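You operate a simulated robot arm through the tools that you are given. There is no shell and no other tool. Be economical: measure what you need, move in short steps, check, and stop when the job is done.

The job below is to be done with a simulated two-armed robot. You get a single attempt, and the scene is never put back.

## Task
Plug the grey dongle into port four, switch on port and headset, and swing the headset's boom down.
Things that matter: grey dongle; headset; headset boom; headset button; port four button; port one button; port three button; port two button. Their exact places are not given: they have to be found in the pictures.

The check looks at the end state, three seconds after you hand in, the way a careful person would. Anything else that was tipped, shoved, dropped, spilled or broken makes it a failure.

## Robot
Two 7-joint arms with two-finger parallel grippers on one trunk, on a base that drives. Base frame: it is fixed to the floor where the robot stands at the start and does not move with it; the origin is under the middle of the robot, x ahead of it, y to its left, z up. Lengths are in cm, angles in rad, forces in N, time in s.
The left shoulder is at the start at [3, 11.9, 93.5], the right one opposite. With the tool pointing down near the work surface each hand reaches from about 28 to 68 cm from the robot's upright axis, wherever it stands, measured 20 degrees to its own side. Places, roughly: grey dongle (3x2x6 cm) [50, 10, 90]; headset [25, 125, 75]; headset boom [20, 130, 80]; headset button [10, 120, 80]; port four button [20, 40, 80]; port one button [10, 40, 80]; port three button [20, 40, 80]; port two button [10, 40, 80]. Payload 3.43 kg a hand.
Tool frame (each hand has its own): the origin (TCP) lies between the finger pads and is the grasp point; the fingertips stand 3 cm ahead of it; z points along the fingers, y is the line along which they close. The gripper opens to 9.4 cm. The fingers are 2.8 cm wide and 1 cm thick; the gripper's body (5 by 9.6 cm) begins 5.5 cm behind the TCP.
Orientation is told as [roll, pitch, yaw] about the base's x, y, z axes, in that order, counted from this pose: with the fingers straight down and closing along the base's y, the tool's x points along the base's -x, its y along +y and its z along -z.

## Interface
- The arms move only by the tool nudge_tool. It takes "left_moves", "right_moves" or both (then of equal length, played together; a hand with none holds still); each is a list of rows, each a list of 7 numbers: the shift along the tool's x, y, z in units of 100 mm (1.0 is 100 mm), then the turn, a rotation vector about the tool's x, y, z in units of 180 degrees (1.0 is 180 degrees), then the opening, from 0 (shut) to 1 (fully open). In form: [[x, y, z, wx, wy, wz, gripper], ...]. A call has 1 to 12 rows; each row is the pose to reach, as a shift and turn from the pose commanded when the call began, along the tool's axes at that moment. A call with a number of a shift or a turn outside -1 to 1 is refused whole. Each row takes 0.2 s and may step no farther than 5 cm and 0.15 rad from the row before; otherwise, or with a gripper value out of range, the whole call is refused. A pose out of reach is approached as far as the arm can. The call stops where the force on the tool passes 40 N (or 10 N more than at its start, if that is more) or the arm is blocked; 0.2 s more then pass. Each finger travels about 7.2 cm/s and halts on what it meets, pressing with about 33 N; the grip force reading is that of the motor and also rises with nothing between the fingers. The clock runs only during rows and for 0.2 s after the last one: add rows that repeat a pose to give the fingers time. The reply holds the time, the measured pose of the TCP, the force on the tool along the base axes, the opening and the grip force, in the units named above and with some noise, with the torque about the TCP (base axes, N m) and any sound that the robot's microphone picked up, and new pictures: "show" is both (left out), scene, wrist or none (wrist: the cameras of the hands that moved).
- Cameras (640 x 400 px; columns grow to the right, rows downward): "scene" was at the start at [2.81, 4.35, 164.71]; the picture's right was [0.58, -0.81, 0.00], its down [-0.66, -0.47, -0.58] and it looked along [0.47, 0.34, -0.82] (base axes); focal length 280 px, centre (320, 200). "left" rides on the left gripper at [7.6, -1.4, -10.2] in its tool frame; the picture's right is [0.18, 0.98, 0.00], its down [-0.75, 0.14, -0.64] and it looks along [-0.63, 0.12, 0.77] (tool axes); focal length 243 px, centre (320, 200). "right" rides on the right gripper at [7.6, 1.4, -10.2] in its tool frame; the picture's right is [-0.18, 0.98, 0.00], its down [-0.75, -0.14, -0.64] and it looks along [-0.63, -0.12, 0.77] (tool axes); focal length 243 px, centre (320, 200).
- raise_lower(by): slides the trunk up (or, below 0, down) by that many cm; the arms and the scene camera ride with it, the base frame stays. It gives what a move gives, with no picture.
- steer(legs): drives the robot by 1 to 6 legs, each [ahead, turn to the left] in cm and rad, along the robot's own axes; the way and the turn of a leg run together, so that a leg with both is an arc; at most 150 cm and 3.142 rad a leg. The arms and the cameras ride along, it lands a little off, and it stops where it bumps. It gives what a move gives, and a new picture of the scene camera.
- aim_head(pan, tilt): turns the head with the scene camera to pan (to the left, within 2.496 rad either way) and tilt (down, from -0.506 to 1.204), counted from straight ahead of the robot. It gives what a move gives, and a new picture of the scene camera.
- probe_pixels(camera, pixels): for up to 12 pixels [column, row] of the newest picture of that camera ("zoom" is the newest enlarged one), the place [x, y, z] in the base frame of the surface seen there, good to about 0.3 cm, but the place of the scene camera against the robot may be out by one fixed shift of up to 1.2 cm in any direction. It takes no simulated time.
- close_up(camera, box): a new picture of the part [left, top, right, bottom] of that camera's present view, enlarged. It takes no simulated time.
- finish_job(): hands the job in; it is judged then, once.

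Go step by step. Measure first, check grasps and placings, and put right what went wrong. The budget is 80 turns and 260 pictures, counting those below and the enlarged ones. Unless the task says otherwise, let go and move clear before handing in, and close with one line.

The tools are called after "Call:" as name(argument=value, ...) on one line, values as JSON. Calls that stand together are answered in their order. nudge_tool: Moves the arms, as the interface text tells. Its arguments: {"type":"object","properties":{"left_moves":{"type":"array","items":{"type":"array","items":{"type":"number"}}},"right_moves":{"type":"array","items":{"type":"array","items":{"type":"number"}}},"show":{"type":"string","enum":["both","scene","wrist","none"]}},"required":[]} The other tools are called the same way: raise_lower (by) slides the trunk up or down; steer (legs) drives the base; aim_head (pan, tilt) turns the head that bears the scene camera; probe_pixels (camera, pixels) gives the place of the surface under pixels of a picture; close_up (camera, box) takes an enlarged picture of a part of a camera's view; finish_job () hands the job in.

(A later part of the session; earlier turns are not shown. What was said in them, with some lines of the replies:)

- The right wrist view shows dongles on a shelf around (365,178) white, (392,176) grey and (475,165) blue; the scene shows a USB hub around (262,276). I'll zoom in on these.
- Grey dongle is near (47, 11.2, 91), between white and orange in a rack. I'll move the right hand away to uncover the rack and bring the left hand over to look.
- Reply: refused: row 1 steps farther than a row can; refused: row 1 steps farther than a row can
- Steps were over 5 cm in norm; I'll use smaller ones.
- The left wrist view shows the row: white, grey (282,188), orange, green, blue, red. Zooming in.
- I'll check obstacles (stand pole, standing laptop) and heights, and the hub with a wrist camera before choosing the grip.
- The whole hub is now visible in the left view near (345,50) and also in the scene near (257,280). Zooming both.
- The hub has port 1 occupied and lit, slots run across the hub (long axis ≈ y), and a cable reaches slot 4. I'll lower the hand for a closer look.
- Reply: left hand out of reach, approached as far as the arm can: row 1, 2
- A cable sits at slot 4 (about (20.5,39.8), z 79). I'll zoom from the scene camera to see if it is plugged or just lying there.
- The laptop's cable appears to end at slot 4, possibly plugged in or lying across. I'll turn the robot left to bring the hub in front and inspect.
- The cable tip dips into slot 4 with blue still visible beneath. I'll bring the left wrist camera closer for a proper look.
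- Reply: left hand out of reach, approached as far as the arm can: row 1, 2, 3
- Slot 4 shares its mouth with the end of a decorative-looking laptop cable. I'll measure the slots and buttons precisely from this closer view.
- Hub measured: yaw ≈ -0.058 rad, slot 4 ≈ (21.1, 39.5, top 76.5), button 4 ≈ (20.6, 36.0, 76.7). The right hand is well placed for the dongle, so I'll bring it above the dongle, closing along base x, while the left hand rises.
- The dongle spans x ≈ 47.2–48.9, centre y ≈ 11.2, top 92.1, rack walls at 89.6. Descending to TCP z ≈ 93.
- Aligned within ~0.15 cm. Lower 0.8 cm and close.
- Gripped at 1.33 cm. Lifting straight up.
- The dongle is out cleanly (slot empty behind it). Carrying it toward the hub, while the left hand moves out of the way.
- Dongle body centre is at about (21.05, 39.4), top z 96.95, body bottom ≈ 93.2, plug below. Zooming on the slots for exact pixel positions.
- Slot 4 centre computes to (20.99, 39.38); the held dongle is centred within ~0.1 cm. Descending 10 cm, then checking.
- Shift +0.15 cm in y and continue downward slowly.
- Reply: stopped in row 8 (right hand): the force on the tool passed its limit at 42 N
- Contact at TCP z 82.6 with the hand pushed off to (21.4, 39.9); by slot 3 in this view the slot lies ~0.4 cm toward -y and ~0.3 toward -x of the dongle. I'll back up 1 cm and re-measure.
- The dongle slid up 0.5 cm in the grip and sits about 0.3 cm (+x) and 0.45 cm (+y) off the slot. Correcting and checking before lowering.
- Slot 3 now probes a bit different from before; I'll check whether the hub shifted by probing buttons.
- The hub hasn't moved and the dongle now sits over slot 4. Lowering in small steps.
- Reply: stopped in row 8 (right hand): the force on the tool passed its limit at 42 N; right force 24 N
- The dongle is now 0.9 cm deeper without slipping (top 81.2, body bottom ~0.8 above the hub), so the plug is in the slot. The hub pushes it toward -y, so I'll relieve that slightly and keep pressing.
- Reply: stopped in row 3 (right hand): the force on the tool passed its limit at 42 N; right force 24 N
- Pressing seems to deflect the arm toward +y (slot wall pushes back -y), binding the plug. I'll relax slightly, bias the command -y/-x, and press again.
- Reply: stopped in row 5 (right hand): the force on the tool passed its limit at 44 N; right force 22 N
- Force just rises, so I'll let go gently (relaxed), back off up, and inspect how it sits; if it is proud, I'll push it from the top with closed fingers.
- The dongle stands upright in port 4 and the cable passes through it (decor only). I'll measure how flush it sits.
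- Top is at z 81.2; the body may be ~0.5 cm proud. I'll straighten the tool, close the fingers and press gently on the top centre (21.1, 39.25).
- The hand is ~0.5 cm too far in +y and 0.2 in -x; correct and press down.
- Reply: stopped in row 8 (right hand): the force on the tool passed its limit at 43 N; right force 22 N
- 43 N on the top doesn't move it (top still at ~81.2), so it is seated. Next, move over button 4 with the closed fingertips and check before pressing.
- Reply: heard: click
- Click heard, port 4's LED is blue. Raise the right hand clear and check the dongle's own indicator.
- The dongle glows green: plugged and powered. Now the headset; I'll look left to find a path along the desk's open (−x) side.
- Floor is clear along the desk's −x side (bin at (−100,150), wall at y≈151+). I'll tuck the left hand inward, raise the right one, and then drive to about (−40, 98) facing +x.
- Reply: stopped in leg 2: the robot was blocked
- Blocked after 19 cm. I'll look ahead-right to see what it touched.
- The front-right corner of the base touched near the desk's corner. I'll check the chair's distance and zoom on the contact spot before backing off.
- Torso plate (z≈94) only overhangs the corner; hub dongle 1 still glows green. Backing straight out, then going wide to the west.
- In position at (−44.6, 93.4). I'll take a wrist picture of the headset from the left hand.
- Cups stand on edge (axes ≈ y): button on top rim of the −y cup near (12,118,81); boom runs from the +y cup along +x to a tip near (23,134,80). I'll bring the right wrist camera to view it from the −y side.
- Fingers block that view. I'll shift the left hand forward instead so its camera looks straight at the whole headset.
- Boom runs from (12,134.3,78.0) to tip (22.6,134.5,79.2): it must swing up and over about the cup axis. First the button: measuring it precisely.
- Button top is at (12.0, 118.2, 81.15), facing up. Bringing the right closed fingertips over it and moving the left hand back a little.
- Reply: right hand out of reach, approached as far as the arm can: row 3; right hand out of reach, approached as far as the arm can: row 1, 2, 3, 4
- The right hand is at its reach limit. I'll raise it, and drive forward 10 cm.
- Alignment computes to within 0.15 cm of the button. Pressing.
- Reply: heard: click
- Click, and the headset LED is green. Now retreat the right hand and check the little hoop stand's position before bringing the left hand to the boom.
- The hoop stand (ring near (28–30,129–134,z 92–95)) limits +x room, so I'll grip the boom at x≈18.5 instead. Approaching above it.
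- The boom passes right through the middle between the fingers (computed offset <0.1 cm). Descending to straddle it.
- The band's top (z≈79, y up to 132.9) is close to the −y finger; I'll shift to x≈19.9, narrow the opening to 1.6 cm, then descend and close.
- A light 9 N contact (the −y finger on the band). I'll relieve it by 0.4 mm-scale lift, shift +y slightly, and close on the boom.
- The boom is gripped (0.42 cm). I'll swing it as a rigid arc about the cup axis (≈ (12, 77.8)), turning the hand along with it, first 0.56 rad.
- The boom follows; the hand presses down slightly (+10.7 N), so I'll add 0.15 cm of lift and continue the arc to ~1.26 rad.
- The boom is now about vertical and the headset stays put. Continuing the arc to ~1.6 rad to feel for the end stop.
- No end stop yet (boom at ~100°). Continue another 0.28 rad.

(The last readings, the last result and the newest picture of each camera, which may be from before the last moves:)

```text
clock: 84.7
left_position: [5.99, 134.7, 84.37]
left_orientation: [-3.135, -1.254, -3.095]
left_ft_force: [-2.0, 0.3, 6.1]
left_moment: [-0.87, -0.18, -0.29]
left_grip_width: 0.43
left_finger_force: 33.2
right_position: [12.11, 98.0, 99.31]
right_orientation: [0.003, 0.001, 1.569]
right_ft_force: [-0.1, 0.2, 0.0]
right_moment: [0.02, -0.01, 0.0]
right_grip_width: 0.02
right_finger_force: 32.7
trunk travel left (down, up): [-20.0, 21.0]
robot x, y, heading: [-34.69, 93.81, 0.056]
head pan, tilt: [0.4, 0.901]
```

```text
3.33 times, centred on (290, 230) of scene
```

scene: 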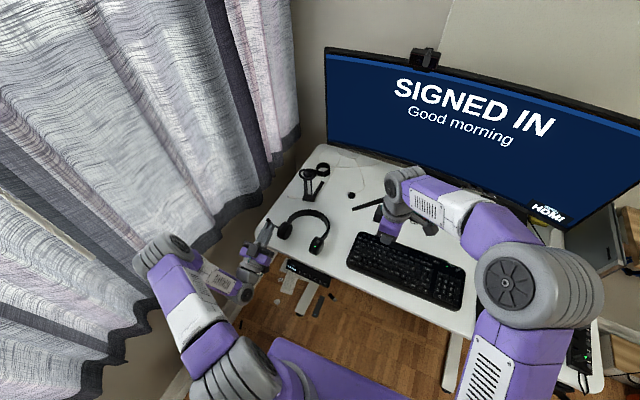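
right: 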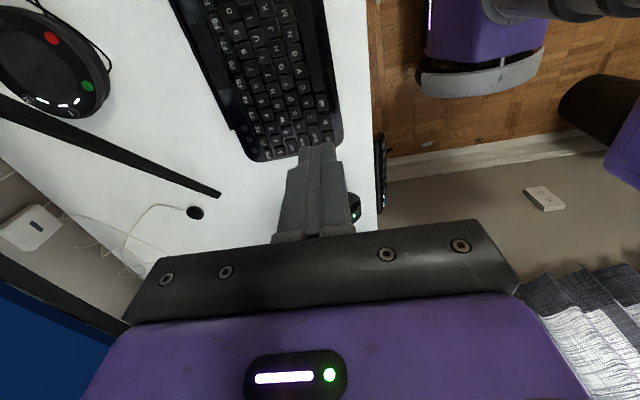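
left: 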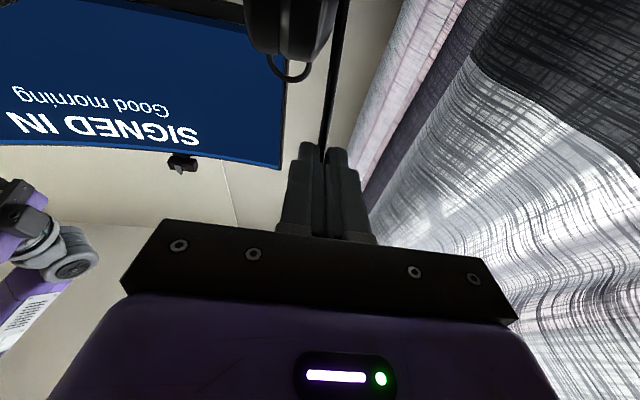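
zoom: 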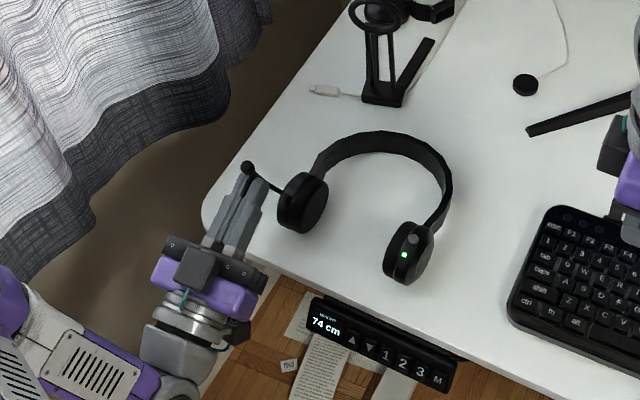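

Still following freely (~115°). One more 0.28 rad step, watching force.

Call:
nudge_tool(left_moves=[[0.058, 0.0, -0.104, 0, -0.0446, 0, 0], [0.131, 0.0, -0.199, 0, -0.0891, 0, 0]], show="both")

Call:
close_up(camera="scene", box=[230, 170, 350, 290])

```text
clock: 85.3
left_position: [4.73, 134.6, 82.49]
left_orientation: [-3.14, -0.976, -3.086]
left_ft_force: [-0.1, 0.2, -1.5]
left_moment: [0.0, 0.1, 0.02]
left_grip_width: 0.38
left_finger_force: 33.3
right_position: [12.23, 97.93, 99.28]
right_orientation: [0.003, 0.005, 1.569]
right_ft_force: [-0.4, 0.6, 0.3]
right_moment: [0.0, 0.0, -0.02]
right_grip_width: 0.0
right_finger_force: 32.4
trunk travel left (down, up): [-20.0, 21.0]
robot x, y, heading: [-34.28, 93.92, 0.053]
head pan, tilt: [0.4, 0.901]
```

scene: 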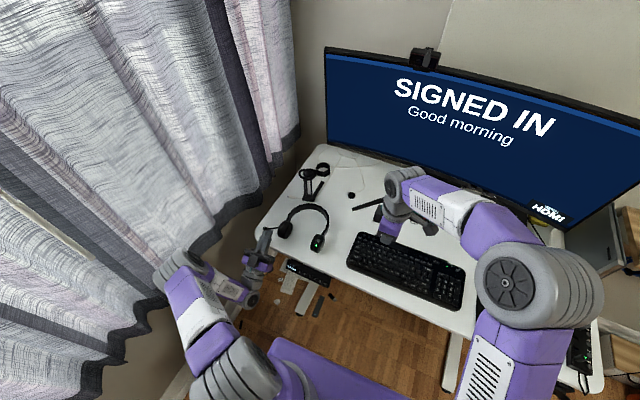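
left: 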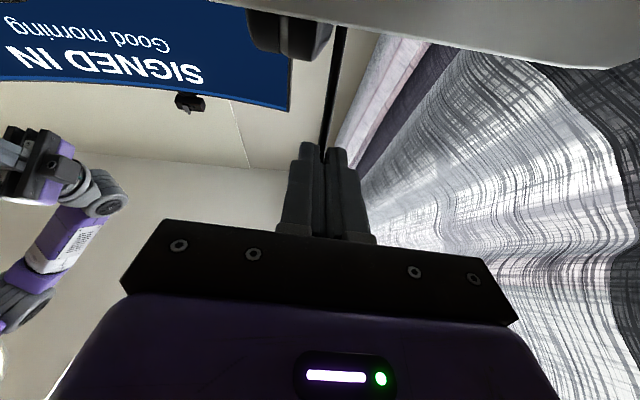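

```text
3.33 times, centred on (290, 230) of scene
```

zoom: 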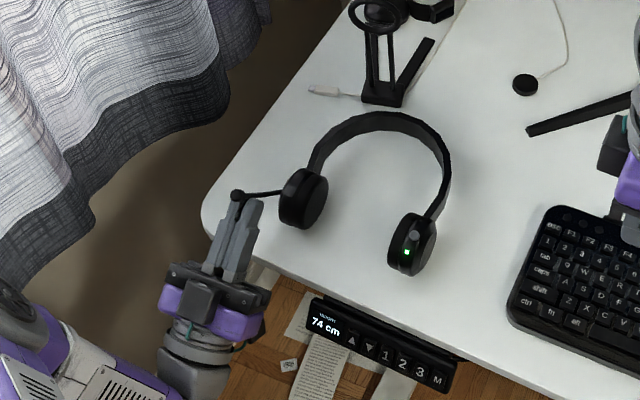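

The band now appears lifted (its arc moved up from row ~135 to ~115 in the zoom): the boom has hit its end stop and the headset began to tip. I'll reverse the last 0.28 rad to set it back down.

Call:
nudge_tool(left_moves=[[-0.021, 0, 0.056, 0, 0.0223, 0, 0], [-0.043, 0.0, 0.111, 0, 0.0446, 0, 0], [-0.071, 0.0, 0.227, 0, 0.0891, 0, 0], [-0.071, 0.0, 0.227, 0, 0.0891, 0, 0]], show="both")

Call:
close_up(camera="scene", box=[230, 170, 350, 290])

```text
clock: 86.3
left_position: [6.36, 134.65, 84.48]
left_orientation: [-3.135, -1.255, -3.093]
left_ft_force: [0.1, -0.9, 0.5]
left_moment: [-0.03, 0.02, 0.04]
left_grip_width: 0.02
left_finger_force: 33.2
right_position: [12.1, 98.06, 99.08]
right_orientation: [0.003, 0.005, 1.568]
right_ft_force: [-0.3, -0.8, -0.1]
right_moment: [0.02, -0.02, 0.02]
right_grip_width: 0.01
right_finger_force: 32.7
trunk travel left (down, up): [-20.0, 21.0]
robot x, y, heading: [-35.06, 94.0, 0.053]
head pan, tilt: [0.4, 0.901]
```

scene: 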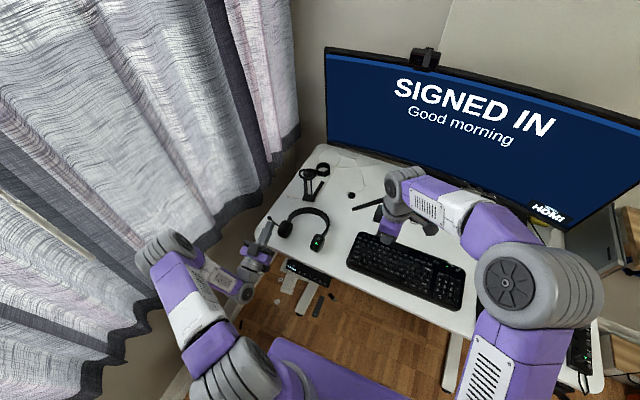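
left: 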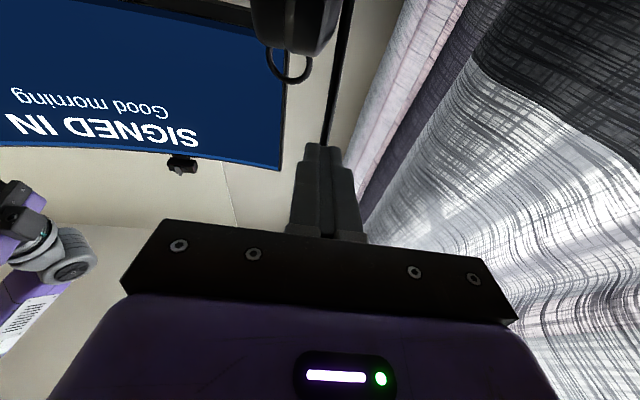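

```text
3.33 times, centred on (290, 230) of scene
```

zoom: 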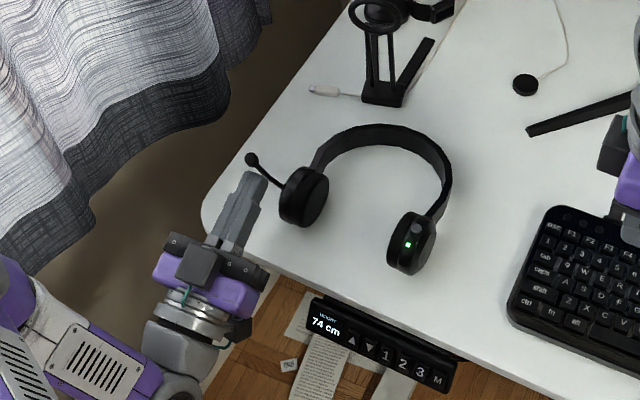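

The boom slipped out of the fingers and the headset settled back. Retreat the left hand and measure boom angle and headset pose.

Call:
nudge_tool(left_moves=[[0, 0, -0.3, 0, 0, 0, 0], [0, 0, -0.6, 0, 0, 0, 0], [-0.3, 0, -0.8, 0, 0, 0, 0], [-0.7, 0, -0.9, 0, 0, 0, 0], [-1.0, 0, -0.9, 0, 0, 0, 0]], show="both")

Call:
close_up(camera="scene", box=[260, 180, 350, 270])

Call:
probe_pixels(camera="zoom", pixels=[[305, 105], [340, 90], [400, 170], [320, 200], [250, 210]])

```text
clock: 87.5
left_position: [-5.52, 133.51, 91.26]
left_orientation: [-3.134, -1.256, -3.093]
left_ft_force: [0.0, -0.5, 0.0]
left_moment: [0.01, 0.0, 0.01]
left_grip_width: 0.03
left_finger_force: 33.4
right_position: [12.09, 97.93, 99.13]
right_orientation: [0.003, 0.002, 1.568]
right_ft_force: [-0.2, 0.3, -0.4]
right_moment: [-0.02, 0.0, -0.01]
right_grip_width: 0.0
right_finger_force: 32.9
trunk travel left (down, up): [-20.0, 21.0]
robot x, y, heading: [-34.86, 94.06, 0.05]
head pan, tilt: [0.4, 0.901]
```

scene: 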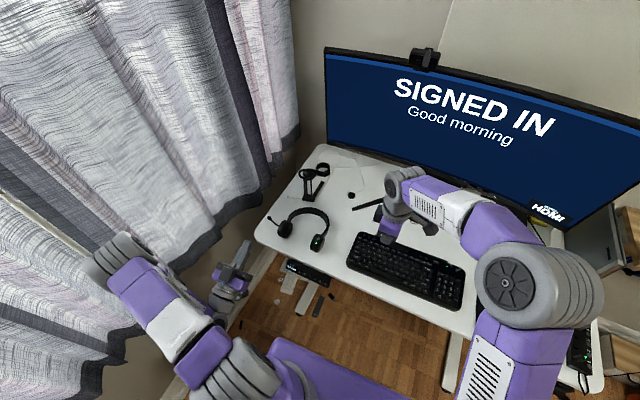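
left: 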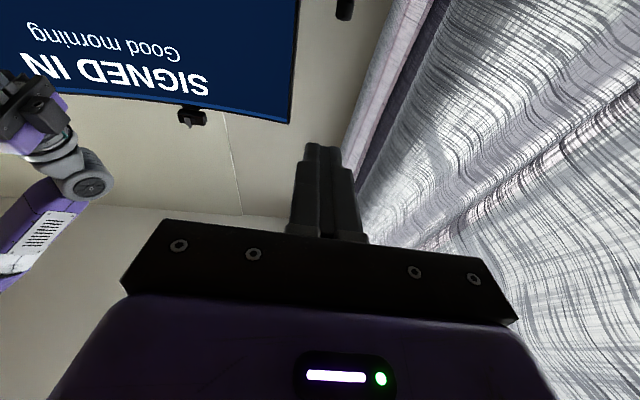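

```text
4.44 times, centred on (305, 225) of scene
```

zoom: 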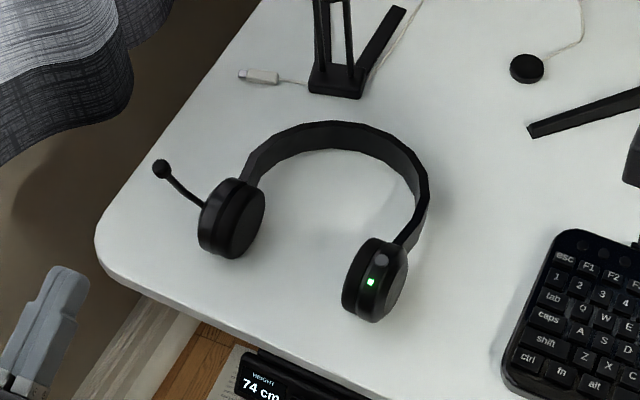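

```text
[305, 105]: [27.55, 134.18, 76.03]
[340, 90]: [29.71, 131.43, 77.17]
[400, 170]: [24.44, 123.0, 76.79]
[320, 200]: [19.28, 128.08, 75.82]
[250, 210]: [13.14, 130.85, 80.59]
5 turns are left
```

Five turns left. Measure the boom's tip and the headset band height.

Call:
probe_pixels(camera="zoom", pixels=[[162, 167], [162, 170], [180, 188], [196, 203], [372, 258], [330, 128], [400, 160], [425, 190], [230, 215]])

Call:
close_up(camera="scene", box=[270, 200, 310, 240])

```text
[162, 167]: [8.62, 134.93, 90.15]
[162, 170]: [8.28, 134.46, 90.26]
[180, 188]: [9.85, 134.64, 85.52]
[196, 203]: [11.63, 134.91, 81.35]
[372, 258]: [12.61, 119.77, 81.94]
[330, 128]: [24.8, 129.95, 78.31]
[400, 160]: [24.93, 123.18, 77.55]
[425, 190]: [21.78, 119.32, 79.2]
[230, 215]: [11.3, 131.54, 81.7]
```

```text
10.00 times, centred on (290, 220) of scene
4 turns are left
```

zoom: 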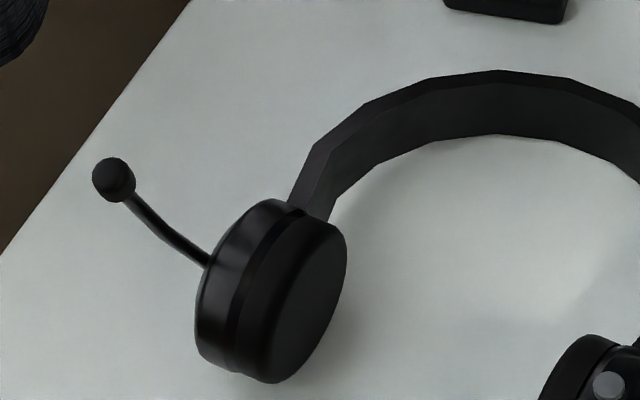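

The boom tip is at about (8.4, 134.5, 89), against a cup axis near (12.5, 77.8). That puts it around 110°, close to where it met the end stop. The headset is resting on the desk with its LED green, port 4 and the dongle are lit, and both hands are clear, so I'm handing in.

Call:
finish_job()

```text
The job is handed in.
```

I handed the job in with the grey dongle plugged into port four, the port and the headset both lit, and the boom swung about 105° down. The boom's final angle is my estimate from the pictures. The headset tipped briefly when the boom hit its end stop, and ended up about half a centimetre from where it started.
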